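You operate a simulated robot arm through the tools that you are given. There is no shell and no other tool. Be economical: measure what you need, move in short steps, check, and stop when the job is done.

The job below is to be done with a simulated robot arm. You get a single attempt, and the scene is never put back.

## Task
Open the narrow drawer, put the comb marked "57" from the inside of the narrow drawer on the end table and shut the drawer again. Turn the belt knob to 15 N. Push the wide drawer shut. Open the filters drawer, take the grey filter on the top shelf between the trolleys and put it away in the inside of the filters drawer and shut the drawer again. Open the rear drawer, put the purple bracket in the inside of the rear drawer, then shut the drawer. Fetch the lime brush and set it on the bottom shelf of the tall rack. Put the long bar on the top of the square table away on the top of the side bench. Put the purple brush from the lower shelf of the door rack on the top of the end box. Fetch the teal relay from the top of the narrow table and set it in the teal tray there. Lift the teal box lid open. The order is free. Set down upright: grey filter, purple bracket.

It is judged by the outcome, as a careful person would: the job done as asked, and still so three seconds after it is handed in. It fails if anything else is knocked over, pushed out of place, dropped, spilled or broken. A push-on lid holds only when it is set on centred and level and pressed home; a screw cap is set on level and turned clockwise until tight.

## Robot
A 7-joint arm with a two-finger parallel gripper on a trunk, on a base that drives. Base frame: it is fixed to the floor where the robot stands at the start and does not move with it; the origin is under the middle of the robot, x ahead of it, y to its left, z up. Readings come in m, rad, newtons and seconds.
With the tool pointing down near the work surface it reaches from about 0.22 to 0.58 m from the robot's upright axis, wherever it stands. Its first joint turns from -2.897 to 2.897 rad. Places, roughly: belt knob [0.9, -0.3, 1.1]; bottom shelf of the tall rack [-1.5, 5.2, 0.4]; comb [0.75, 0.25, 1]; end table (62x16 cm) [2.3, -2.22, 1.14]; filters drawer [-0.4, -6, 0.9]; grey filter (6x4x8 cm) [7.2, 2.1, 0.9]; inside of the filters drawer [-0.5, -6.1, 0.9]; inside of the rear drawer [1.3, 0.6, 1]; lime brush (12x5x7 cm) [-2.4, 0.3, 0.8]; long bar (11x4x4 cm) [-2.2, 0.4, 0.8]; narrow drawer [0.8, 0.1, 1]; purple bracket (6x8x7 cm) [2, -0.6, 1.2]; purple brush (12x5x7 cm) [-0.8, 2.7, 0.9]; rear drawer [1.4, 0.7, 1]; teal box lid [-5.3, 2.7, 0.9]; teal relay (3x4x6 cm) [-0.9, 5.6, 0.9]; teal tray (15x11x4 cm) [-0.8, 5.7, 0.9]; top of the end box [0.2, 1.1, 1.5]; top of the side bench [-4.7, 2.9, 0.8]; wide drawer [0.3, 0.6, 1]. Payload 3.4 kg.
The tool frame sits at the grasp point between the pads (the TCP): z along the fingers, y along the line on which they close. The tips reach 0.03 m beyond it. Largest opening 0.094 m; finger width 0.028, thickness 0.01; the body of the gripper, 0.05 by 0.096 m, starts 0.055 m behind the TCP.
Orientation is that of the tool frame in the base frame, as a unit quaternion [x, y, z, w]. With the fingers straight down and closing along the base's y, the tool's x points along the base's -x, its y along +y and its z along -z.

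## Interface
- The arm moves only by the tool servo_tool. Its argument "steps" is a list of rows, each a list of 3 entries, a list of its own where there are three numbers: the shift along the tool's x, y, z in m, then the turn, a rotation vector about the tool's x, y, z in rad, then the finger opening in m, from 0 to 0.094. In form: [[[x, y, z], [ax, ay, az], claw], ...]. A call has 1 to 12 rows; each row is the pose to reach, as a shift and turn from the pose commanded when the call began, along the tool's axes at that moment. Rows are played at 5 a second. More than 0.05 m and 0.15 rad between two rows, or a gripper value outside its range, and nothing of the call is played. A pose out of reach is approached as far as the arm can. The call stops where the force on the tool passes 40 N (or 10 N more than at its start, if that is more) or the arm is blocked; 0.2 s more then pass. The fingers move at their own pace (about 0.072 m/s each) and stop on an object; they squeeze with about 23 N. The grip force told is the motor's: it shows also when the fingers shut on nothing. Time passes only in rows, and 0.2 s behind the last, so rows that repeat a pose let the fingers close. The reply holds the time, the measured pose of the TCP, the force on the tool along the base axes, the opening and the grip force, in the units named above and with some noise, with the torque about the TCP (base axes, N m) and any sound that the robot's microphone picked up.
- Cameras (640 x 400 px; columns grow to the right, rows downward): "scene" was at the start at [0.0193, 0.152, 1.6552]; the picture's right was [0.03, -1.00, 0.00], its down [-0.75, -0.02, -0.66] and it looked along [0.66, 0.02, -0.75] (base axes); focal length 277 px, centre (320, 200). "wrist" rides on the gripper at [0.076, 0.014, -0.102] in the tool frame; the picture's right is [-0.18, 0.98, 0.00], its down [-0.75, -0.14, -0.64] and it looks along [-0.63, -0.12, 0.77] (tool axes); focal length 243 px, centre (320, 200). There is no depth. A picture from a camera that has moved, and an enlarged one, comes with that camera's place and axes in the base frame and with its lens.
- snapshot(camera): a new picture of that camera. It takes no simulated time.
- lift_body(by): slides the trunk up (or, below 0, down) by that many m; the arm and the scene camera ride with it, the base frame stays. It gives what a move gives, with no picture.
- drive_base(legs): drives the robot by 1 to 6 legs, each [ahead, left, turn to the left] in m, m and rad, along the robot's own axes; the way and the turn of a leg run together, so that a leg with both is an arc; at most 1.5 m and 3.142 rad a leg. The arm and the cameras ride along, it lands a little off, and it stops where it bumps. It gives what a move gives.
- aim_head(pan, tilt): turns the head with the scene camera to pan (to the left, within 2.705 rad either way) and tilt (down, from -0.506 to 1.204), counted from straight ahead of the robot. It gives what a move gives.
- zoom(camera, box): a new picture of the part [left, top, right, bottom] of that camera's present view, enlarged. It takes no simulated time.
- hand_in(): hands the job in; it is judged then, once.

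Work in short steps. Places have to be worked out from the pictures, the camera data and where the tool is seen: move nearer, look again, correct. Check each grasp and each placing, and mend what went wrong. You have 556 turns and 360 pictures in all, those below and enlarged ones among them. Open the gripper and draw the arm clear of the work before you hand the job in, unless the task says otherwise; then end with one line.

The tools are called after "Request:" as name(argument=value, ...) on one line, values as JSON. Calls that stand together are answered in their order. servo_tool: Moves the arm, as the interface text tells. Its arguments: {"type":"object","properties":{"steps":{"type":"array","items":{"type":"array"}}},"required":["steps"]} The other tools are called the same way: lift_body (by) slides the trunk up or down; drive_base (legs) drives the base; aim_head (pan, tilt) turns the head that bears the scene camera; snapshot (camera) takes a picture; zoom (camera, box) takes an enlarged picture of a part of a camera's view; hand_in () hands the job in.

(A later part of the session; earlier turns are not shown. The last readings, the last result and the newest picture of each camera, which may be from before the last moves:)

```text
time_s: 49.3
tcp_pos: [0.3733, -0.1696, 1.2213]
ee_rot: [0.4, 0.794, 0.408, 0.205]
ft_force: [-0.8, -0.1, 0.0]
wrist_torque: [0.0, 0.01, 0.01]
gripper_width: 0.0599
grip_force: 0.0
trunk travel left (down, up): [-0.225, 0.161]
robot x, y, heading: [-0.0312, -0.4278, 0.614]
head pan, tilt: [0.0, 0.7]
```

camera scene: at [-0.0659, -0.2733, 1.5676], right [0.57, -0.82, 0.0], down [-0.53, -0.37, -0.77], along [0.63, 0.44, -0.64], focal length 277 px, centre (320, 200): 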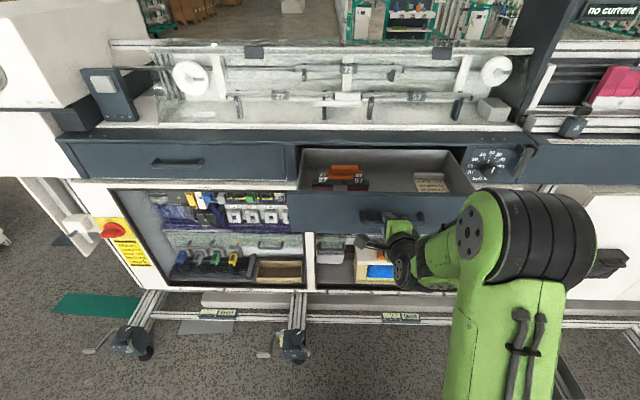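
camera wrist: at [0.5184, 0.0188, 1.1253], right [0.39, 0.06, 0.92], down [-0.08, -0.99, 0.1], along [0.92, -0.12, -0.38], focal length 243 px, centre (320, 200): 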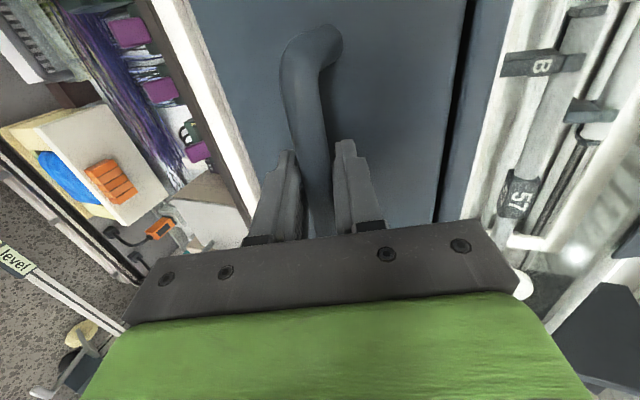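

Now I raise the trunk and turn the tool vertical.

Request:
lift_body(by=0.12)

Request:
servo_tool(steps=[[[0, 0, 0], [0.13, 0, 0], 0.09], [[0, 0, 0], [0.26, 0, 0], 0.09], [[0, 0, 0], [0.39, 0, 0], 0.09], [[0, 0, 0], [0.52, 0, 0], 0.09], [[0, 0, 0], [0.65, 0, 0], 0.09], [[0, 0, 0], [0.79, 0, 0], 0.09], [[0, 0, 0], [0.94, 0, 0], 0.09]])

Request:
drive_base(legs=[[0.17, 0.0, 0]])

Request:
snapshot(camera="wrist")

Request:
snapshot(camera="scene")

```text
time_s: 50.8
tcp_pos: [0.3722, -0.1694, 1.34]
ee_rot: [0.399, 0.796, 0.408, 0.204]
ft_force: [0.5, -0.6, -0.5]
wrist_torque: [0.02, -0.01, 0.07]
gripper_width: 0.0597
grip_force: 0.1
trunk travel left (down, up): [-0.345, 0.041]
robot x, y, heading: [-0.0266, -0.4276, 0.613]
head pan, tilt: [0.0, 0.7]
```

```text
time_s: 52.4
tcp_pos: [0.3749, -0.1685, 1.3389]
ee_rot: [0.448, 0.894, 0.002, 0.0]
ft_force: [-0.1, 0.6, -0.1]
wrist_torque: [-0.01, 0.01, 0.02]
gripper_width: 0.0899
grip_force: 0.1
trunk travel left (down, up): [-0.345, 0.041]
robot x, y, heading: [-0.0262, -0.4256, 0.602]
head pan, tilt: [0.0, 0.7]
```

```text
time_s: 53.9
tcp_pos: [0.5126, -0.0722, 1.3393]
ee_rot: [0.449, 0.893, 0.003, 0.0]
ft_force: [0.3, 0.2, -0.2]
wrist_torque: [-0.01, 0.03, -0.01]
gripper_width: 0.0898
grip_force: 0.2
trunk travel left (down, up): [-0.345, 0.041]
robot x, y, heading: [0.1071, -0.3306, 0.613]
head pan, tilt: [0.0, 0.7]
```

```text
324 pictures are left
camera wrist: at [0.477, -0.0028, 1.4428], right [0.9, 0.44, 0.01], down [0.33, -0.69, 0.64], along [0.28, -0.57, -0.77], focal length 243 px, centre (320, 200)
```

wrist: 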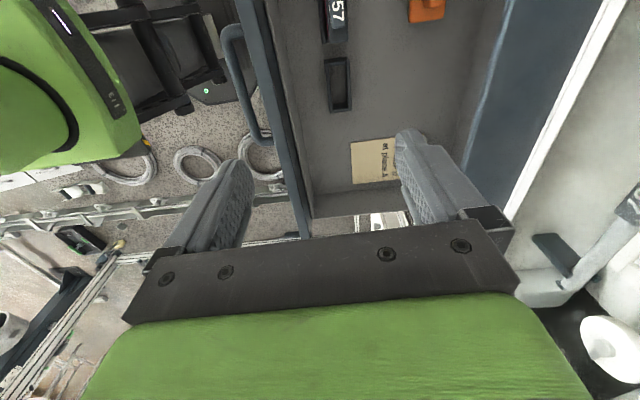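

```text
323 pictures are left
camera scene: at [0.0447, -0.1929, 1.6878], right [0.57, -0.82, 0.0], down [-0.53, -0.37, -0.76], along [0.63, 0.44, -0.64], focal length 277 px, centre (320, 200)
```

scene: 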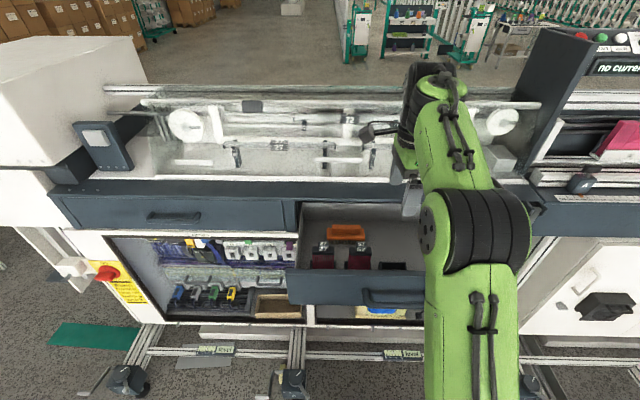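

I see comb 57 top and an empty slot to its right. I zoom the scene view and move the tool left over the combs.

Request:
zoom(camera="scene", box=[280, 190, 440, 290])

Request:
servo_tool(steps=[[[0.04, 0, 0], [0, 0, 0], 0.09], [[0.08, 0, 0], [0, 0, 0], 0.09], [[0.12, 0, 0], [0, 0, 0], 0.09], [[0.16, 0, 0], [0, 0, 0], 0.09]])

Request:
snapshot(camera="wrist")

```text
4.00 times, centred on (360, 240) of scene
camera zoom: at [0.0447, -0.1929, 1.6878], right [0.57, -0.82, 0.0], down [-0.53, -0.37, -0.76], along [0.63, 0.44, -0.64], focal length 1108 px, centre (160, 40)
```

zoom: 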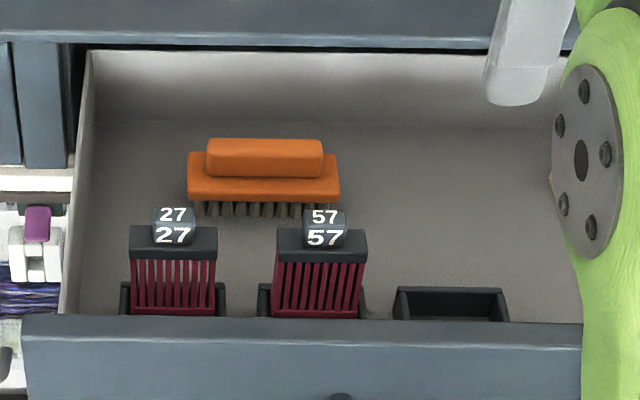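

```text
time_s: 54.9
tcp_pos: [0.4157, 0.0581, 1.3419]
ee_rot: [0.449, 0.893, 0.003, 0.001]
ft_force: [-0.8, 0.2, -1.3]
wrist_torque: [-0.01, -0.04, 0.02]
gripper_width: 0.0899
grip_force: 0.1
trunk travel left (down, up): [-0.345, 0.041]
robot x, y, heading: [0.1111, -0.3302, 0.614]
head pan, tilt: [0.0, 0.7]
```

```text
321 pictures are left
camera wrist: at [0.3797, 0.1274, 1.445], right [0.9, 0.44, 0.01], down [0.33, -0.69, 0.64], along [0.29, -0.57, -0.77], focal length 243 px, centre (320, 200)
```

wrist: 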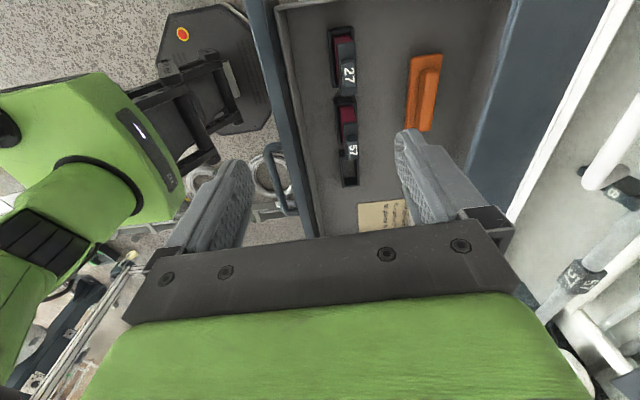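

Two rays meet at (0.501, −0.007, 1.123) for tag 57. I move over it and descend to just above with 5 cm opening.

Request:
servo_tool(steps=[[[-0.035, 0.01, 0], [0, 0, 0.027], 0.06], [[-0.07, 0.02, 0], [0, 0, 0.027], 0.05], [[-0.103, 0.03, 0.01], [0, 0, 0.027], 0.05], [[-0.103, 0.03, 0.05], [0, 0, 0.027], 0.05], [[-0.103, 0.03, 0.09], [0, 0, 0.027], 0.05], [[-0.103, 0.03, 0.13], [0, 0, 0.027], 0.05], [[-0.103, 0.03, 0.165], [0, 0, 0.027], 0.05]])

Request:
snapshot(camera="wrist")

Request:
snapshot(camera="scene")

```text
time_s: 56.5
tcp_pos: [0.5024, -0.0096, 1.1752]
ee_rot: [0.461, 0.888, 0.003, 0.001]
ft_force: [0.1, 0.6, -0.4]
wrist_torque: [0.02, 0.03, 0.0]
gripper_width: 0.0502
grip_force: 0.1
trunk travel left (down, up): [-0.345, 0.041]
robot x, y, heading: [0.1076, -0.3305, 0.609]
head pan, tilt: [0.0, 0.7]
```

```text
320 pictures are left
camera wrist: at [0.4685, 0.0613, 1.2782], right [0.91, 0.41, 0.01], down [0.31, -0.7, 0.64], along [0.27, -0.58, -0.77], focal length 243 px, centre (320, 200)
```

wrist: 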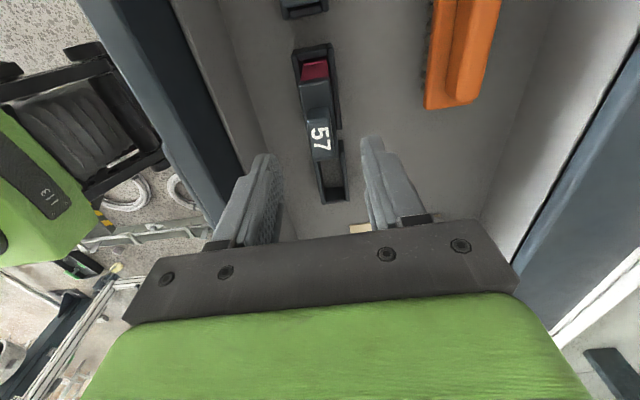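

```text
319 pictures are left
camera scene: at [0.0446, -0.1934, 1.6878], right [0.57, -0.82, 0.0], down [-0.53, -0.37, -0.76], along [0.63, 0.44, -0.64], focal length 277 px, centre (320, 200)
```

scene: 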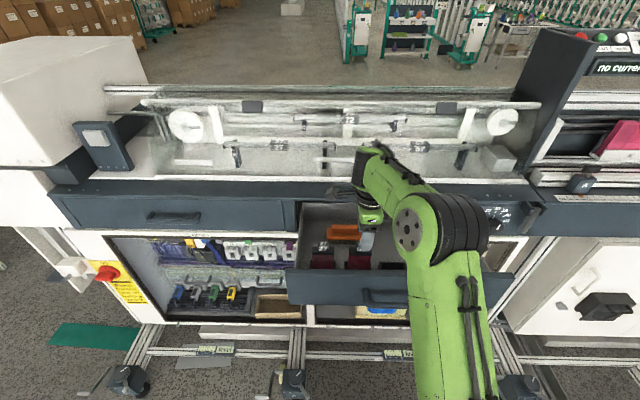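

The tag lies on the tool axis. I descend 6.5 cm and close.

Request:
servo_tool(steps=[[[0, 0, 0.035], [0, 0, 0], 0.05], [[0, 0, 0.065], [0, 0, 0], 0.05], [[0, 0, 0.065], [0, 0, 0], 0.03], [[0, 0, 0.065], [0, 0, 0], 0.01], [[0, 0, 0.065], [0, 0, 0], 0.0], [[0, 0, 0.065], [0, 0, 0], 0.0]])

Request:
snapshot(camera="wrist")

```text
time_s: 57.9
tcp_pos: [0.5027, -0.0093, 1.1122]
ee_rot: [0.462, 0.887, 0.004, 0.001]
ft_force: [0.5, 1.1, 1.9]
wrist_torque: [0.05, 0.02, 0.01]
gripper_width: 0.0214
grip_force: 23.4
trunk travel left (down, up): [-0.345, 0.041]
robot x, y, heading: [0.11, -0.3291, 0.606]
head pan, tilt: [0.0, 0.7]
```

```text
318 pictures are left
camera wrist: at [0.469, 0.0616, 1.2139], right [0.91, 0.41, 0.01], down [0.31, -0.7, 0.64], along [0.27, -0.58, -0.77], focal length 243 px, centre (320, 200)
```

wrist: 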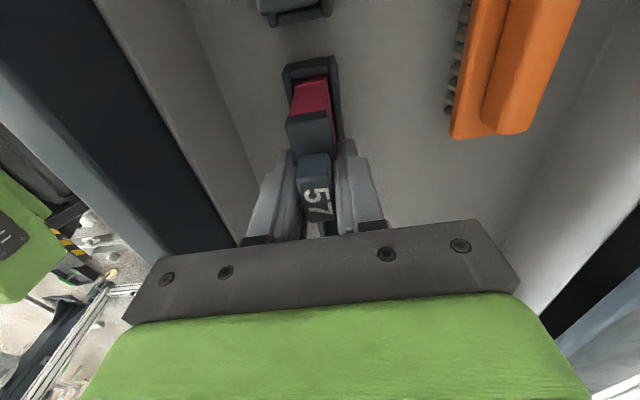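

Comb 57 is gripped (21 mm). I lift it straight out.

Request:
servo_tool(steps=[[[0, 0, -0.03], [0, 0, 0], 0], [[0, 0, -0.06], [0, 0, 0], 0], [[0, 0, -0.1], [0, 0, 0], 0], [[0, 0, -0.14], [0, 0, 0], 0], [[0, 0, -0.18], [0, 0, 0], 0], [[0, 0, -0.21], [0, 0, 0], 0]])

Request:
snapshot(camera="wrist")

Request:
snapshot(camera="scene")

```text
time_s: 59.3
tcp_pos: [0.5012, -0.0097, 1.3217]
ee_rot: [0.461, 0.887, 0.002, 0.0]
ft_force: [-0.1, -0.9, -1.5]
wrist_torque: [0.03, 0.02, 0.03]
gripper_width: 0.0213
grip_force: 22.5
trunk travel left (down, up): [-0.345, 0.041]
robot x, y, heading: [0.1105, -0.3294, 0.615]
head pan, tilt: [0.0, 0.7]
```

```text
317 pictures are left
camera wrist: at [0.4678, 0.0602, 1.4244], right [0.91, 0.41, 0.01], down [0.31, -0.7, 0.64], along [0.27, -0.58, -0.77], focal length 243 px, centre (320, 200)
```

wrist: 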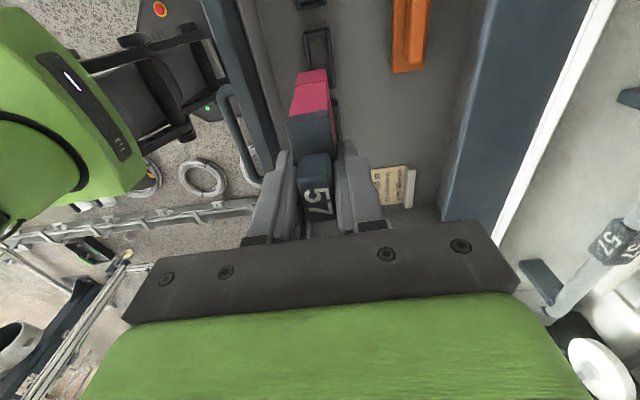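

```text
316 pictures are left
camera scene: at [0.0442, -0.1934, 1.6878], right [0.57, -0.82, 0.0], down [-0.53, -0.37, -0.76], along [0.63, 0.44, -0.64], focal length 277 px, centre (320, 200)
```

scene: 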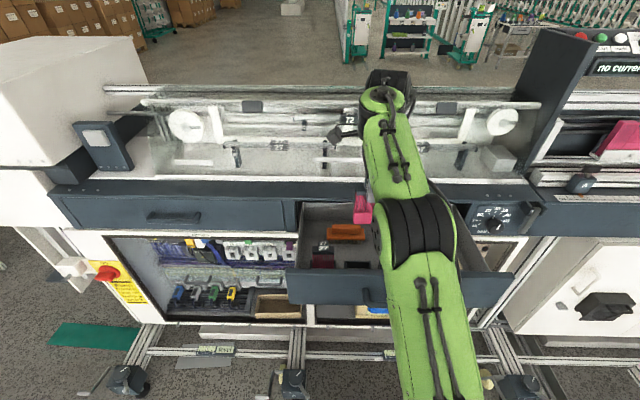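

Comb 57 is out and held. Next it goes to the end table, about 2.7 m to my right along the machine; I look that way first.

Request:
aim_head(pan=-1.2, tilt=0.45)

Request:
snapshot(camera="scene")

Request:
aim_head(pan=-1.9, tilt=0.6)

Request:
snapshot(camera="scene")

```text
time_s: 60.7
tcp_pos: [0.5019, -0.0095, 1.3213]
ee_rot: [0.461, 0.887, 0.004, 0.0]
ft_force: [0.4, -0.3, -1.3]
wrist_torque: [-0.02, -0.04, 0.03]
gripper_width: 0.0216
grip_force: 22.9
trunk travel left (down, up): [-0.345, 0.041]
robot x, y, heading: [0.1107, -0.3292, 0.61]
head pan, tilt: [-1.201, 0.45]
```

```text
315 pictures are left
camera scene: at [0.0508, -0.2931, 1.71], right [-0.56, -0.83, 0.0], down [-0.36, 0.24, -0.9], along [0.75, -0.5, -0.44], focal length 277 px, centre (320, 200)
```

scene: 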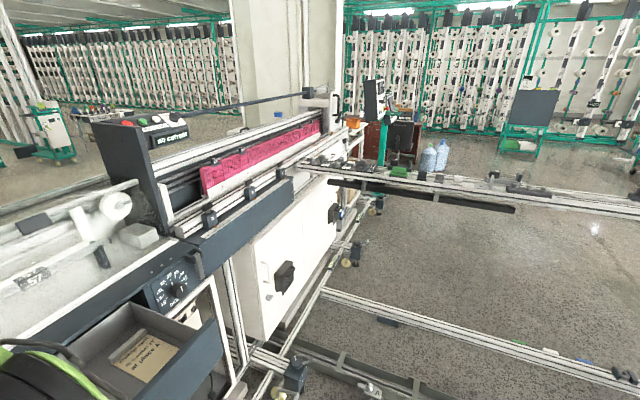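

```text
time_s: 61.8
tcp_pos: [0.5027, -0.0095, 1.3207]
ee_rot: [0.46, 0.888, 0.003, 0.001]
ft_force: [1.4, -0.6, -1.3]
wrist_torque: [-0.03, 0.01, -0.01]
gripper_width: 0.0214
grip_force: 23.1
trunk travel left (down, up): [-0.345, 0.041]
robot x, y, heading: [0.1068, -0.3265, 0.611]
head pan, tilt: [-1.901, 0.6]
```

```text
314 pictures are left
camera scene: at [-0.001, -0.327, 1.6965], right [-0.96, -0.28, 0.0], down [-0.16, 0.54, -0.83], along [0.23, -0.79, -0.56], focal length 277 px, centre (320, 200)
```

scene: 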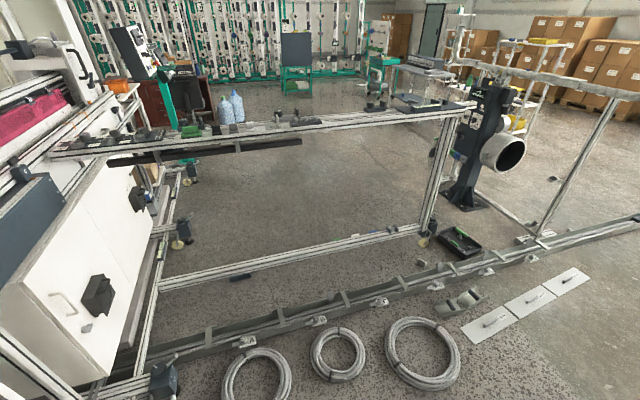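

A rail frame blocks the right front, so I'll go round the left end of the machine to its rear, where the end table, bracket and rear drawer are; the narrow drawer gets shut when I return. First I tuck the arm.

Request:
servo_tool(steps=[[[0, -0.04, -0.005], [0, 0, 0], 0], [[0, -0.08, -0.01], [0, 0, 0], 0], [[0, -0.12, -0.015], [0, 0, 0], 0], [[0, -0.16, -0.02], [0, 0, 0], 0], [[0.0, -0.19, -0.02], [0, 0, 0], 0]])

Request:
drive_base(legs=[[-0.4, 0, 0]])

Request:
aim_head(pan=1.3, tilt=0.6)

Request:
snapshot(camera="scene")

```text
time_s: 63.0
tcp_pos: [0.3433, -0.1181, 1.3379]
ee_rot: [0.462, 0.887, 0.002, 0.002]
ft_force: [-0.5, -0.1, -1.3]
wrist_torque: [-0.01, 0.0, 0.02]
gripper_width: 0.0216
grip_force: 23.3
trunk travel left (down, up): [-0.345, 0.041]
robot x, y, heading: [0.108, -0.3263, 0.609]
head pan, tilt: [-1.901, 0.6]
```

```text
time_s: 65.5
tcp_pos: [0.0147, -0.3506, 1.3386]
ee_rot: [0.465, 0.885, 0.004, 0.001]
ft_force: [-0.7, -0.4, -1.6]
wrist_torque: [0.01, -0.02, 0.0]
gripper_width: 0.0214
grip_force: 22.8
trunk travel left (down, up): [-0.345, 0.041]
robot x, y, heading: [-0.2232, -0.561, 0.601]
head pan, tilt: [-1.901, 0.6]
```

```text
time_s: 68.2
tcp_pos: [0.0147, -0.3508, 1.3384]
ee_rot: [0.464, 0.886, 0.003, 0.001]
ft_force: [0.0, 0.0, -1.6]
wrist_torque: [-0.02, 0.02, -0.02]
gripper_width: 0.0215
grip_force: 23.0
trunk travel left (down, up): [-0.345, 0.041]
robot x, y, heading: [-0.2232, -0.563, 0.607]
head pan, tilt: [1.3, 0.6]
```

```text
313 pictures are left
camera scene: at [-0.3852, -0.3879, 1.6965], right [0.94, 0.33, 0.0], down [0.18, -0.53, -0.83], along [-0.27, 0.78, -0.56], focal length 277 px, centre (320, 200)
```

scene: 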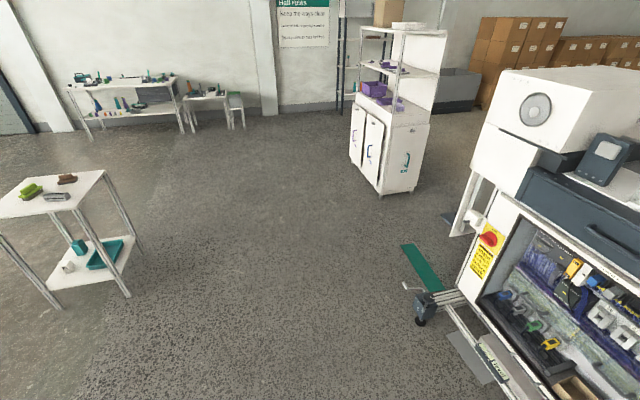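

The way is clear. I drive left about 2 m, then forward past the end box.

Request:
drive_base(legs=[[0, 1.0, 0], [0, 0.98, 0]])

Request:
aim_head(pan=0.0, tilt=0.5)

Request:
snapshot(camera="scene")

```text
time_s: 78.2
tcp_pos: [-1.1483, 1.2821, 1.3379]
ee_rot: [0.453, 0.891, 0.003, 0.001]
ft_force: [-0.3, 0.4, -0.9]
wrist_torque: [-0.02, -0.04, 0.03]
gripper_width: 0.0214
grip_force: 22.8
trunk travel left (down, up): [-0.345, 0.041]
robot x, y, heading: [-1.3815, 1.0655, 0.63]
head pan, tilt: [1.3, 0.6]
```

```text
time_s: 79.6
tcp_pos: [-1.1477, 1.2812, 1.3383]
ee_rot: [0.454, 0.891, 0.003, 0.0]
ft_force: [-0.3, 0.5, -1.4]
wrist_torque: [-0.01, -0.02, 0.0]
gripper_width: 0.0213
grip_force: 22.6
trunk travel left (down, up): [-0.345, 0.041]
robot x, y, heading: [-1.3794, 1.0664, 0.625]
head pan, tilt: [0.0, 0.499]
```

```text
312 pictures are left
camera scene: at [-1.4432, 1.2049, 1.7055], right [0.59, -0.81, 0.0], down [-0.39, -0.28, -0.88], along [0.71, 0.52, -0.48], focal length 277 px, centre (320, 200)
```

scene: 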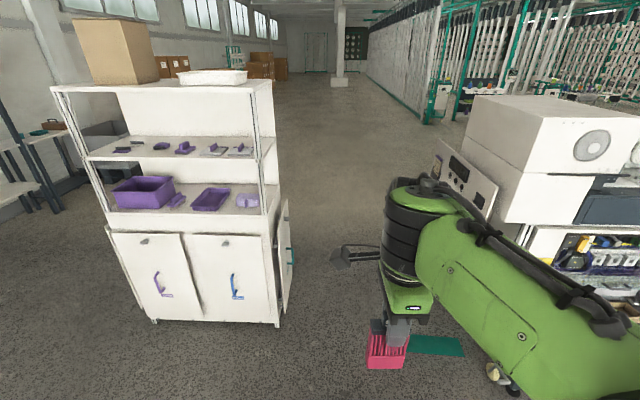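

A rack edge is 0.44 m left of my line; something dark lies at (355,255). I zoom on it.

Request:
zoom(camera="scene", box=[270, 130, 530, 370])

```text
1.67 times, centred on (400, 250) of scene
camera zoom: at [-1.4432, 1.2049, 1.7055], right [0.59, -0.81, 0.0], down [-0.39, -0.28, -0.88], along [0.71, 0.52, -0.48], focal length 462 px, centre (187, 117)
```

zoom: 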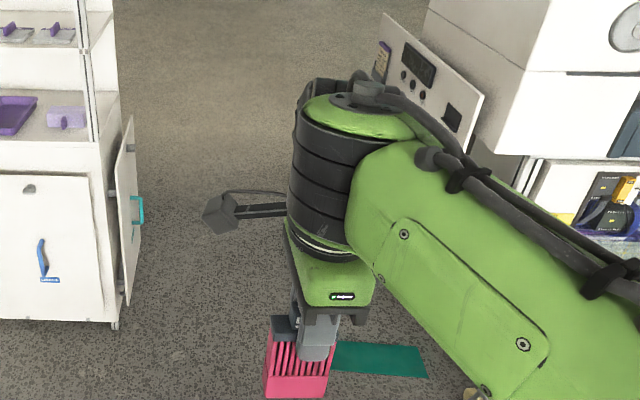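

That is my own wrist camera bracket; but a rack door stands ajar at about 0.35 m left. I shift right 0.13 m and drive forward.

Request:
drive_base(legs=[[0, -0.13, -0.02], [1.2, 0, 0]])

Request:
snapshot(camera="scene")

Request:
aim_head(pan=-0.8, tilt=0.5)

Request:
snapshot(camera="scene")

```text
time_s: 86.6
tcp_pos: [-0.0884, 1.8498, 1.3376]
ee_rot: [0.462, 0.887, 0.003, 0.001]
ft_force: [1.0, 0.0, -1.8]
wrist_torque: [-0.02, -0.02, -0.01]
gripper_width: 0.0216
grip_force: 23.1
trunk travel left (down, up): [-0.345, 0.041]
robot x, y, heading: [-0.326, 1.6399, 0.611]
head pan, tilt: [0.0, 0.499]
```

```text
310 pictures are left
camera scene: at [-0.3839, 1.7798, 1.7055], right [0.57, -0.82, 0.0], down [-0.39, -0.27, -0.88], along [0.72, 0.5, -0.48], focal length 277 px, centre (320, 200)
```

scene: 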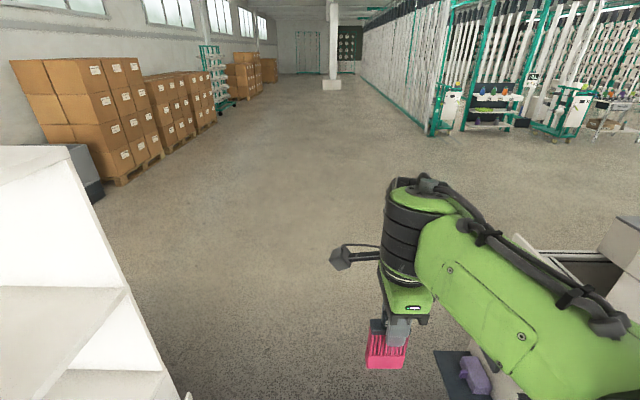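

```text
time_s: 87.7
tcp_pos: [-0.0893, 1.8503, 1.3388]
ee_rot: [0.462, 0.887, 0.003, 0.001]
ft_force: [0.2, 0.2, -1.9]
wrist_torque: [-0.03, 0.01, 0.01]
gripper_width: 0.0212
grip_force: 23.1
trunk travel left (down, up): [-0.345, 0.041]
robot x, y, heading: [-0.3226, 1.6399, 0.61]
head pan, tilt: [-0.799, 0.499]
```

```text
309 pictures are left
camera scene: at [-0.3693, 1.7105, 1.7056], right [-0.19, -0.98, 0.0], down [-0.47, 0.09, -0.88], along [0.86, -0.16, -0.48], focal length 277 px, centre (320, 200)
```

scene: 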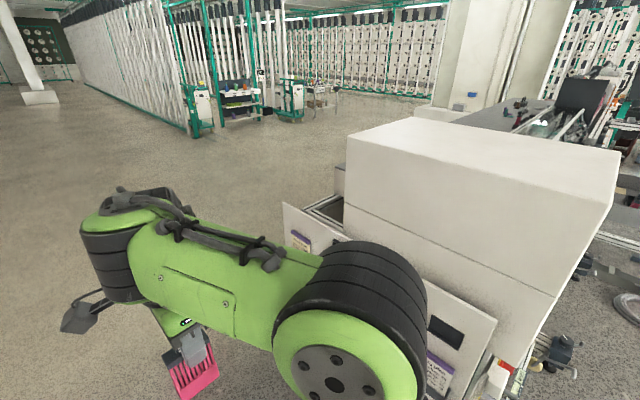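

Clear ahead. I drive on 1.5 m and look right along the machine's rear.

Request:
drive_base(legs=[[1.5, 0, 0]])

Request:
aim_head(pan=-1.5, tilt=0.5)

Request:
snapshot(camera="scene")

```text
time_s: 95.2
tcp_pos: [1.1342, 2.7564, 1.3367]
ee_rot: [0.444, 0.896, 0.003, 0.001]
ft_force: [0.0, 0.7, -1.1]
wrist_torque: [0.03, 0.01, 0.0]
gripper_width: 0.0213
grip_force: 23.0
trunk travel left (down, up): [-0.345, 0.041]
robot x, y, heading: [0.9083, 2.5365, 0.647]
head pan, tilt: [-0.799, 0.499]
```

```text
time_s: 96.3
tcp_pos: [1.1353, 2.7549, 1.3387]
ee_rot: [0.444, 0.896, 0.003, 0.001]
ft_force: [-0.3, 0.1, -1.1]
wrist_torque: [-0.02, -0.02, 0.01]
gripper_width: 0.0216
grip_force: 23.0
trunk travel left (down, up): [-0.345, 0.041]
robot x, y, heading: [0.9065, 2.534, 0.647]
head pan, tilt: [-1.499, 0.499]
```

```text
308 pictures are left
camera scene: at [0.8295, 2.5502, 1.7056], right [-0.75, -0.66, 0.0], down [-0.32, 0.36, -0.88], along [0.58, -0.66, -0.48], focal length 277 px, centre (320, 200)
```

scene: 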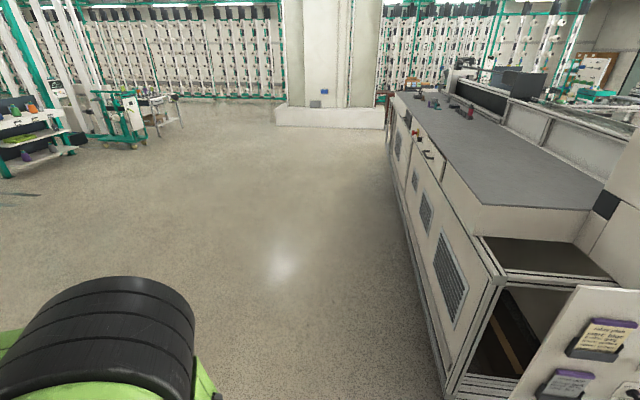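

The rear aisle is clear. I turn to face the machine's rear, then drive left (toward −V) along it.

Request:
drive_base(legs=[[0, 0, 1.55], [0, 0, 1.557], [0, 1.3, 0]])

Request:
aim_head(pan=0.5, tilt=0.6)

Request:
snapshot(camera="scene")

```text
time_s: 110.3
tcp_pos: [1.362, 1.237, 1.337]
ee_rot: [0.875, -0.485, -0.001, 0.003]
ft_force: [-0.1, -0.1, -1.7]
wrist_torque: [0.02, 0.04, 0.01]
gripper_width: 0.0214
grip_force: 23.3
trunk travel left (down, up): [-0.345, 0.041]
robot x, y, heading: [1.606, 1.4362, -2.582]
head pan, tilt: [-1.499, 0.499]
```

```text
time_s: 112.3
tcp_pos: [1.3618, 1.2372, 1.3385]
ee_rot: [0.875, -0.484, 0.0, 0.003]
ft_force: [-0.1, 0.0, -1.8]
wrist_torque: [-0.02, 0.03, -0.01]
gripper_width: 0.0215
grip_force: 23.4
trunk travel left (down, up): [-0.345, 0.041]
robot x, y, heading: [1.6106, 1.4359, -2.582]
head pan, tilt: [0.499, 0.6]
```

```text
307 pictures are left
camera scene: at [1.6965, 1.2596, 1.6965], right [-0.87, 0.49, 0.0], down [0.28, 0.49, -0.82], along [-0.41, -0.72, -0.57], focal length 277 px, centre (320, 200)
```

scene: 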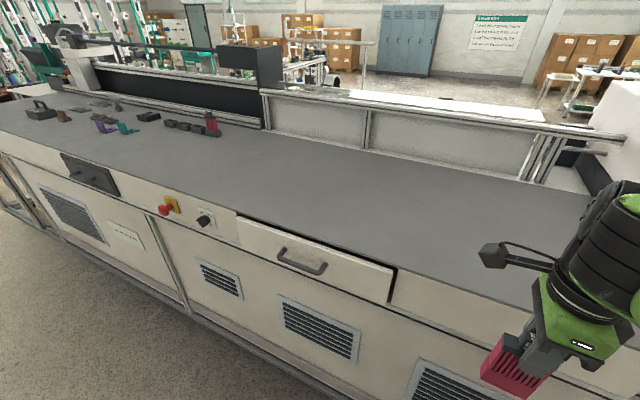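

I see the rear drawer, the bracket among items on the top, and the end beyond. I correct heading and go on left to inspect the far end.

Request:
drive_base(legs=[[0, 0, 0.05], [0, 1.5, 0], [0, 0.4, 0]])

Request:
snapshot(camera="scene")

```text
time_s: 122.1
tcp_pos: [2.4501, -0.305, 1.3383]
ee_rot: [0.889, -0.458, 0.0, 0.003]
ft_force: [0.1, -0.2, -1.4]
wrist_torque: [0.0, -0.01, 0.01]
gripper_width: 0.0214
grip_force: 22.7
trunk travel left (down, up): [-0.345, 0.041]
robot x, y, heading: [2.6861, -0.0914, -2.52]
head pan, tilt: [0.499, 0.6]
```

```text
306 pictures are left
camera scene: at [2.7832, -0.2635, 1.6964], right [-0.9, 0.44, 0.0], down [0.25, 0.51, -0.82], along [-0.36, -0.74, -0.57], focal length 277 px, centre (320, 200)
```

scene: 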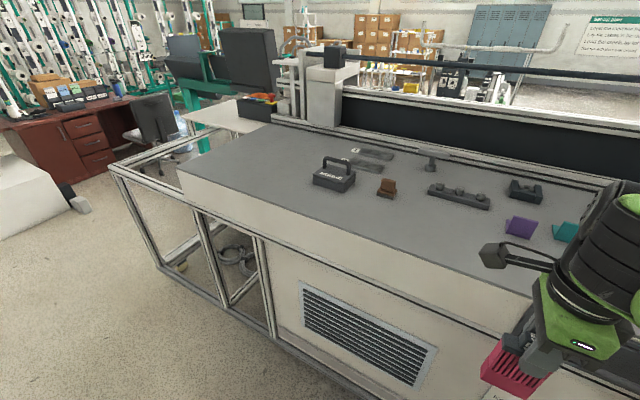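

The end table is beyond the frame at the machine's end. I drive left another 1.4 m to see how to approach it.

Request:
drive_base(legs=[[0, 1.4, 0]])

Request:
aim_head(pan=0.2, tilt=0.6)

Request:
snapshot(camera="scene")

```text
time_s: 129.2
tcp_pos: [3.2729, -1.4674, 1.3375]
ee_rot: [0.888, -0.459, -0.002, 0.003]
ft_force: [0.3, -0.2, -0.7]
wrist_torque: [-0.02, 0.02, -0.02]
gripper_width: 0.0216
grip_force: 23.1
trunk travel left (down, up): [-0.345, 0.041]
robot x, y, heading: [3.5081, -1.2528, -2.529]
head pan, tilt: [0.499, 0.6]
```

```text
time_s: 130.0
tcp_pos: [3.2724, -1.467, 1.3383]
ee_rot: [0.888, -0.46, 0.0, 0.003]
ft_force: [-0.2, -0.1, -0.9]
wrist_torque: [0.01, -0.02, 0.0]
gripper_width: 0.0214
grip_force: 22.6
trunk travel left (down, up): [-0.345, 0.041]
robot x, y, heading: [3.5057, -1.2547, -2.527]
head pan, tilt: [0.201, 0.6]
```

```text
305 pictures are left
camera scene: at [3.5843, -1.4111, 1.6965], right [-0.73, 0.69, 0.0], down [0.39, 0.41, -0.82], along [-0.57, -0.6, -0.57], focal length 277 px, centre (320, 200)
```

scene: 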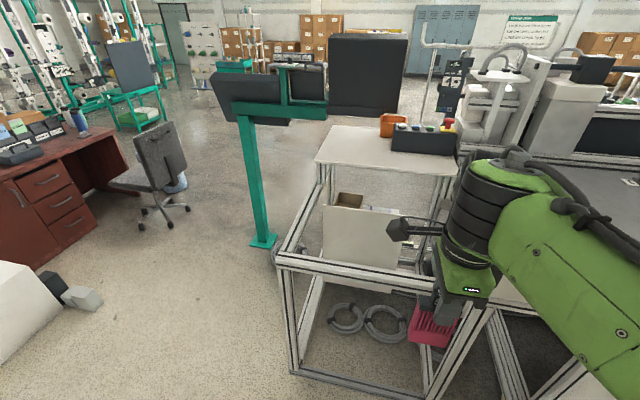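

The end table (white top, with an orange cup and black box on its right) can be approached from the machine's end side. I drive left past the frame, forward, then turn right to face it.

Request:
drive_base(legs=[[0, 1.1, 0], [1.1, 0, 0], [0, 0, -1.571]])

Request:
aim_head(pan=0.0, tilt=0.7)

Request:
snapshot(camera="scene")

Request:
snapshot(camera="wrist")

```text
time_s: 144.6
tcp_pos: [3.0126, -2.5387, 1.3378]
ee_rot: [-0.301, 0.954, 0.002, -0.002]
ft_force: [-0.1, -0.3, -0.8]
wrist_torque: [-0.01, 0.0, 0.0]
gripper_width: 0.0214
grip_force: 22.9
trunk travel left (down, up): [-0.345, 0.041]
robot x, y, heading: [3.2218, -2.7759, 2.181]
head pan, tilt: [0.201, 0.6]
```

```text
time_s: 145.3
tcp_pos: [3.0126, -2.5381, 1.3382]
ee_rot: [-0.3, 0.954, 0.002, -0.002]
ft_force: [-0.3, -0.2, -0.8]
wrist_torque: [-0.01, 0.0, 0.01]
gripper_width: 0.0212
grip_force: 22.6
trunk travel left (down, up): [-0.345, 0.041]
robot x, y, heading: [3.2276, -2.7766, 2.185]
head pan, tilt: [0.0, 0.7]
```

```text
304 pictures are left
camera scene: at [3.0867, -2.8433, 1.6879], right [0.82, 0.58, 0.0], down [0.37, -0.53, -0.77], along [-0.44, 0.63, -0.64], focal length 277 px, centre (320, 200)
```

scene: 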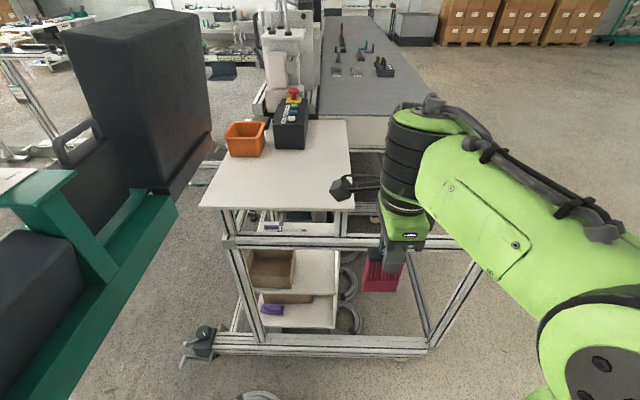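

```text
303 pictures are left
camera wrist: at [2.9416, -2.5718, 1.4411], right [-0.42, 0.91, 0.01], down [0.7, 0.32, 0.64], along [0.58, 0.27, -0.77], focal length 243 px, centre (320, 200)
```

wrist: 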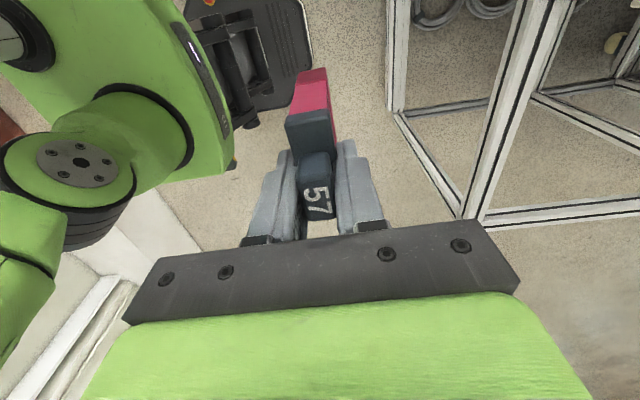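

The table top is at z≈1.14, its near edge 0.64 m ahead, spanning 0.06–0.51 m to my left; the monitor stays beyond 0.61 m left. I drive closer: 0.28 m ahead, 0.08 m left.

Request:
drive_base(legs=[[0.28, 0.08, 0]])

Request:
snapshot(camera="scene")

Request:
snapshot(camera="wrist")

```text
time_s: 147.1
tcp_pos: [2.8563, -2.4596, 1.338]
ee_rot: [-0.387, 0.922, 0.002, -0.001]
ft_force: [-0.2, 0.6, -1.6]
wrist_torque: [0.03, 0.03, 0.0]
gripper_width: 0.0216
grip_force: 23.4
trunk travel left (down, up): [-0.345, 0.041]
robot x, y, heading: [3.1107, -2.6514, 2.363]
head pan, tilt: [0.0, 0.7]
stopped in leg 1: the robot was blocked; the commanded pose is now the measured one
```

```text
302 pictures are left
camera scene: at [2.983, -2.7443, 1.6877], right [0.7, 0.71, 0.0], down [0.46, -0.45, -0.76], along [-0.54, 0.54, -0.65], focal length 277 px, centre (320, 200)
```

scene: 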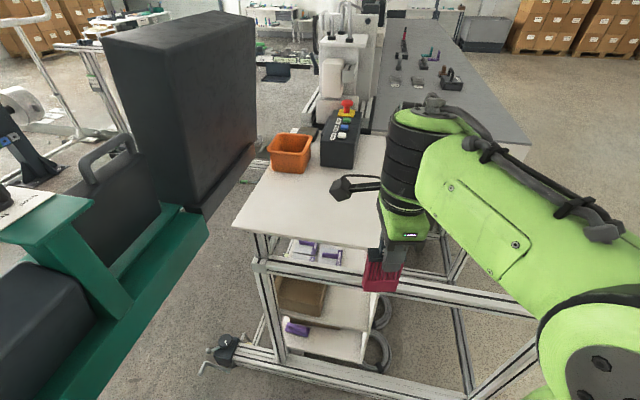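

```text
301 pictures are left
camera wrist: at [2.7924, -2.5026, 1.4405], right [-0.57, 0.82, 0.0], down [0.63, 0.44, 0.64], along [0.52, 0.37, -0.77], focal length 243 px, centre (320, 200)
```

wrist: 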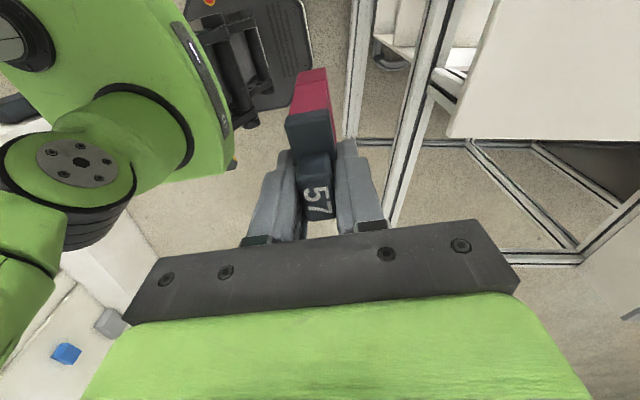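

The base was blocked and turned left, so something on my left front touched. I look left to see what it was.

Request:
aim_head(pan=1.2, tilt=0.9)

Request:
snapshot(camera="scene")

Request:
aim_head(pan=0.2, tilt=1.15)

Request:
snapshot(camera="scene")

```text
time_s: 148.5
tcp_pos: [2.8574, -2.4584, 1.3374]
ee_rot: [-0.386, 0.922, 0.002, -0.002]
ft_force: [0.9, 0.5, -1.3]
wrist_torque: [0.01, 0.01, 0.01]
gripper_width: 0.0214
grip_force: 22.9
trunk travel left (down, up): [-0.345, 0.041]
robot x, y, heading: [3.1102, -2.652, 2.364]
head pan, tilt: [1.201, 0.901]
```

```text
300 pictures are left
camera scene: at [2.9767, -2.8348, 1.6717], right [-0.41, 0.91, 0.0], down [0.71, 0.32, -0.62], along [-0.57, -0.25, -0.78], focal length 277 px, centre (320, 200)
```

scene: 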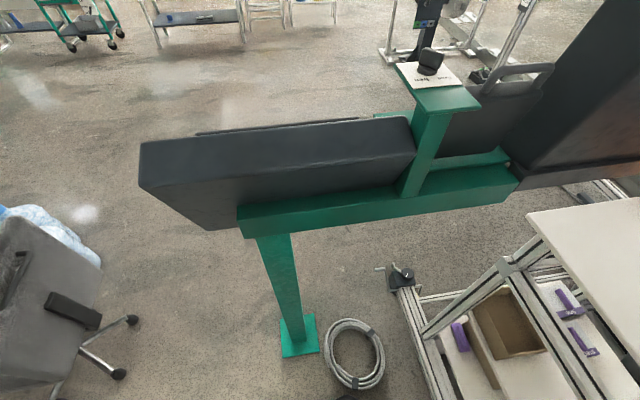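

```text
time_s: 149.8
tcp_pos: [2.8586, -2.4575, 1.3393]
ee_rot: [-0.386, 0.923, 0.002, -0.002]
ft_force: [-0.4, 0.8, -1.2]
wrist_torque: [0.01, 0.02, 0.05]
gripper_width: 0.0214
grip_force: 23.1
trunk travel left (down, up): [-0.345, 0.041]
robot x, y, heading: [3.1087, -2.6521, 2.368]
head pan, tilt: [0.201, 1.15]
```

```text
299 pictures are left
camera scene: at [2.9957, -2.7714, 1.6547], right [0.55, 0.84, 0.0], down [0.77, -0.5, -0.41], along [-0.34, 0.22, -0.91], focal length 277 px, centre (320, 200)
```

scene: 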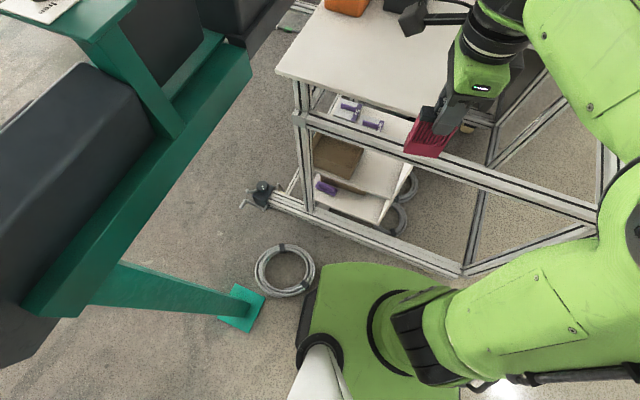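

The base touches a cable coil at front-left. I shift right 5 cm then ahead 0.14 m, which passes the coil and stays short of the frame's lower bar.

Request:
drive_base(legs=[[0, -0.055, 0], [0.14, 0, 0]])

Request:
snapshot(camera="scene")

```text
time_s: 151.7
tcp_pos: [2.7969, -2.3188, 1.3389]
ee_rot: [-0.385, 0.923, 0.002, -0.002]
ft_force: [0.4, 0.4, -1.1]
wrist_torque: [-0.05, -0.01, -0.02]
gripper_width: 0.0212
grip_force: 23.1
trunk travel left (down, up): [-0.345, 0.041]
robot x, y, heading: [3.0457, -2.5106, 2.364]
head pan, tilt: [0.201, 1.15]
```

```text
298 pictures are left
camera scene: at [2.9335, -2.6325, 1.6547], right [0.55, 0.84, 0.0], down [0.76, -0.5, -0.41], along [-0.34, 0.22, -0.91], focal length 277 px, centre (320, 200)
```

scene: 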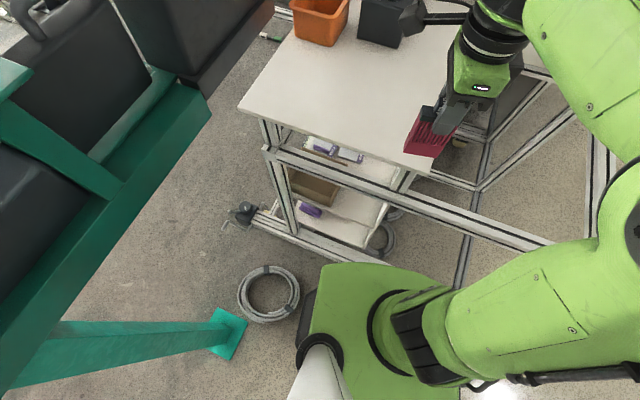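

The coil did not move, and the table's near-left corner is at U 0.53. I carry the comb over the table's near-left part, turning the camera bracket away from the monitor.

Request:
servo_tool(steps=[[[0.02, 0.019, 0], [0, 0, -0.125], 0], [[0.05, 0.037, 0], [0, 0, -0.25], 0], [[0.08, 0.056, 0], [0, 0, -0.375], 0], [[0.115, 0.074, 0], [0, 0, -0.5], 0], [[0.155, 0.093, 0], [0, 0, -0.625], 0], [[0.195, 0.111, 0], [0, 0, -0.75], 0], [[0.235, 0.125, 0], [0, 0, -0.875], 0], [[0.268, 0.138, 0], [0, 0, -1.0], 0], [[0.286, 0.148, 0], [0, 0, -1.0], 0]])

Request:
aim_head(pan=0.4, tilt=0.8)

Request:
snapshot(camera="scene")

Request:
snapshot(camera="wrist")

```text
time_s: 153.7
tcp_pos: [2.5362, -2.4285, 1.3224]
ee_rot: [0.782, -0.624, -0.001, -0.001]
ft_force: [-0.6, 1.3, -1.4]
wrist_torque: [-0.06, -0.03, 0.01]
gripper_width: 0.0216
grip_force: 23.6
out of reach, approached as far as the arm can: row 7, 8, 9
trunk travel left (down, up): [-0.345, 0.041]
robot x, y, heading: [3.0455, -2.5141, 2.366]
head pan, tilt: [0.201, 1.15]
```

```text
time_s: 154.5
tcp_pos: [2.538, -2.429, 1.3236]
ee_rot: [0.781, -0.625, -0.003, 0.0]
ft_force: [-0.2, 0.4, -1.3]
wrist_torque: [0.01, 0.0, -0.02]
gripper_width: 0.0214
grip_force: 23.2
trunk travel left (down, up): [-0.345, 0.041]
robot x, y, heading: [3.0437, -2.5099, 2.362]
head pan, tilt: [0.4, 0.799]
```

```text
297 pictures are left
camera scene: at [2.9091, -2.6357, 1.6795], right [0.37, 0.93, 0.0], down [0.67, -0.27, -0.7], along [-0.65, 0.26, -0.72], focal length 277 px, centre (320, 200)
```

scene: 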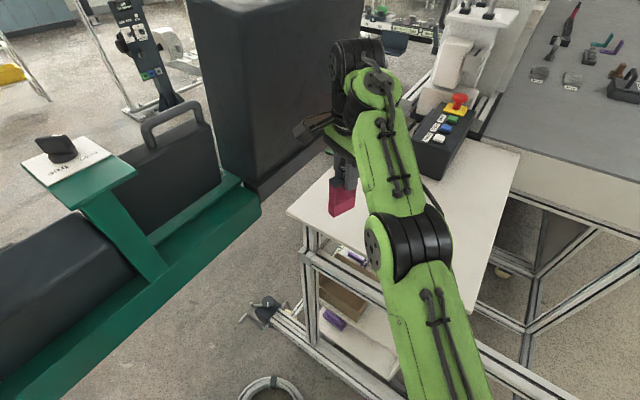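

```text
296 pictures are left
camera wrist: at [2.5407, -2.507, 1.4268], right [-1.0, -0.04, 0.0], down [-0.02, 0.76, 0.64], along [-0.03, 0.64, -0.76], focal length 243 px, centre (320, 200)
```

wrist: 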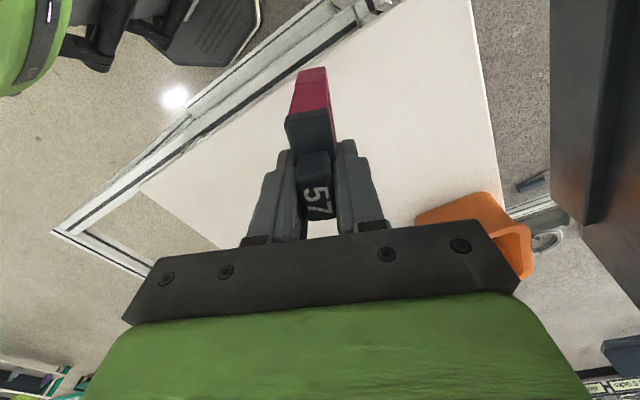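

Reach is limited at this height. I raise the trunk the last 4 cm, then descend and extend to the target.

Request:
lift_body(by=0.04)

Request:
servo_tool(steps=[[[0, 0, 0.04], [0, 0, 0], 0], [[0, 0, 0.08], [0, 0, 0], 0], [[0, 0, 0.115], [0, 0, 0], 0], [[-0.015, 0.024, 0.12], [0, 0, 0], 0], [[-0.03, 0.0475, 0.12], [0, 0, 0], 0]])

Request:
snapshot(camera="scene")

Request:
snapshot(camera="wrist")

```text
time_s: 155.3
tcp_pos: [2.5381, -2.429, 1.3645]
ee_rot: [0.781, -0.625, -0.002, 0.001]
ft_force: [0.2, -0.4, -1.6]
wrist_torque: [0.02, 0.03, -0.01]
gripper_width: 0.0212
grip_force: 22.8
trunk travel left (down, up): [-0.385, 0.001]
robot x, y, heading: [3.0482, -2.5133, 2.36]
head pan, tilt: [0.4, 0.799]
```

```text
time_s: 156.5
tcp_pos: [2.4845, -2.4092, 1.2412]
ee_rot: [0.781, -0.624, 0.0, 0.0]
ft_force: [-0.1, 1.6, -1.5]
wrist_torque: [-0.02, -0.02, 0.0]
gripper_width: 0.0213
grip_force: 22.8
trunk travel left (down, up): [-0.385, 0.001]
robot x, y, heading: [3.048, -2.5124, 2.365]
head pan, tilt: [0.4, 0.799]
```

```text
295 pictures are left
camera scene: at [2.9075, -2.6346, 1.7187], right [0.37, 0.93, 0.0], down [0.67, -0.27, -0.7], along [-0.65, 0.26, -0.72], focal length 277 px, centre (320, 200)
```

scene: 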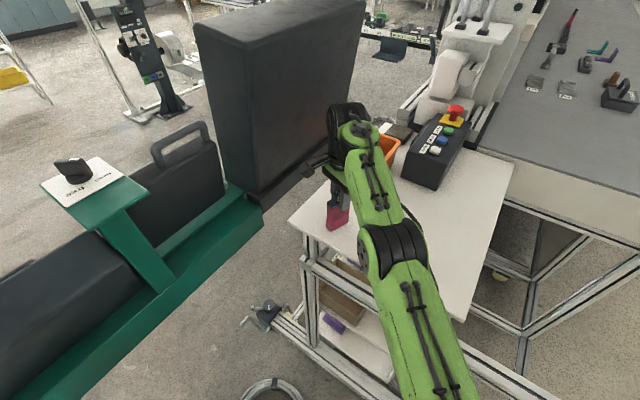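

```text
294 pictures are left
camera wrist: at [2.4862, -2.4868, 1.3435], right [-1.0, -0.04, 0.0], down [-0.03, 0.76, 0.64], along [-0.02, 0.64, -0.77], focal length 243 px, centre (320, 200)
```

wrist: 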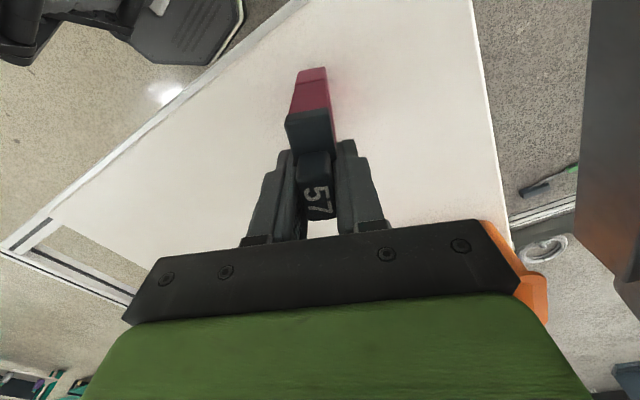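

The comb hangs over the table's near-left area. I lower in small steps feeling for contact.

Request:
servo_tool(steps=[[[0, 0, 0.008], [0, 0, 0], 0], [[0, 0, 0.016], [0, 0, 0], 0], [[0, 0, 0.022], [0, 0, 0], 0]])

Request:
zoom(camera="scene", box=[260, 130, 420, 260])

```text
time_s: 157.3
tcp_pos: [2.4832, -2.4098, 1.2355]
ee_rot: [0.781, -0.625, -0.013, 0.007]
ft_force: [5.1, -1.1, 17.1]
wrist_torque: [-0.4, -0.93, 0.06]
gripper_width: 0.0217
grip_force: 23.1
trunk travel left (down, up): [-0.385, 0.001]
robot x, y, heading: [3.0472, -2.5146, 2.362]
head pan, tilt: [0.4, 0.799]
stopped in row 3: the force on the tool passed its limit at 48 N (the readings are from after the stop); the commanded pose is now the measured one
```

```text
3.08 times, centred on (340, 195) of scene
camera zoom: at [2.9107, -2.6356, 1.7189], right [0.37, 0.93, 0.0], down [0.67, -0.27, -0.7], along [-0.65, 0.26, -0.72], focal length 852 px, centre (258, 215)
```

zoom: 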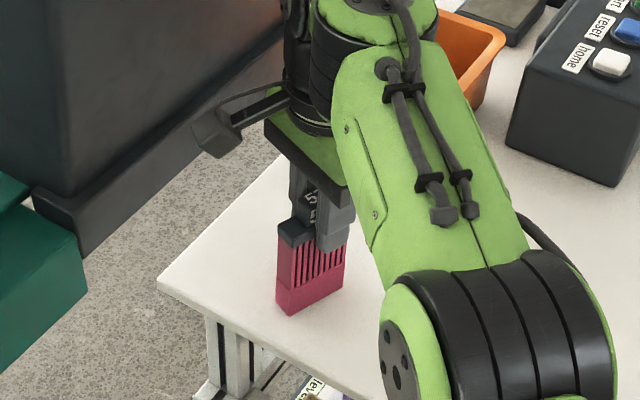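

The comb stands on the table (contact at z 1.235). I ease up 1.5 mm, open the fingers and rise straight up.

Request:
servo_tool(steps=[[[0, 0, -0.0015], [0, 0, 0], 0], [[0, 0, -0.0015], [0, 0, 0], 0.03], [[0, 0, -0.0015], [0, 0, 0], 0.05], [[0, 0, -0.0015], [0, 0, 0], 0.06]])

Request:
snapshot(camera="wrist")

```text
time_s: 158.3
tcp_pos: [2.4825, -2.4083, 1.2331]
ee_rot: [0.781, -0.624, -0.01, 0.005]
ft_force: [0.8, 0.4, 0.2]
wrist_torque: [0.03, 0.0, -0.01]
gripper_width: 0.0599
grip_force: 0.0
trunk travel left (down, up): [-0.385, 0.001]
robot x, y, heading: [3.0458, -2.5113, 2.363]
head pan, tilt: [0.4, 0.799]
```

```text
292 pictures are left
camera wrist: at [2.4866, -2.4874, 1.3356], right [-1.0, -0.04, 0.02], down [-0.01, 0.76, 0.65], along [-0.04, 0.65, -0.76], focal length 243 px, centre (320, 200)
```

wrist: 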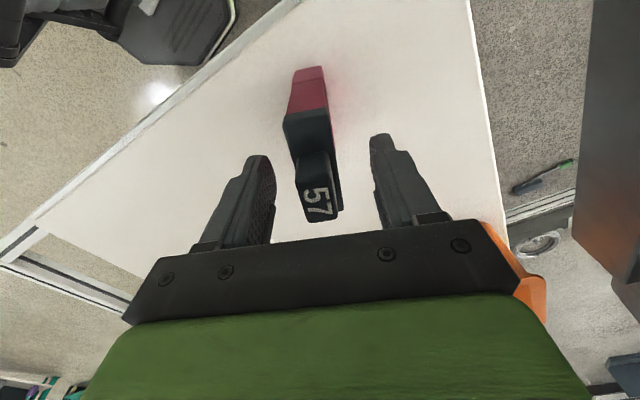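

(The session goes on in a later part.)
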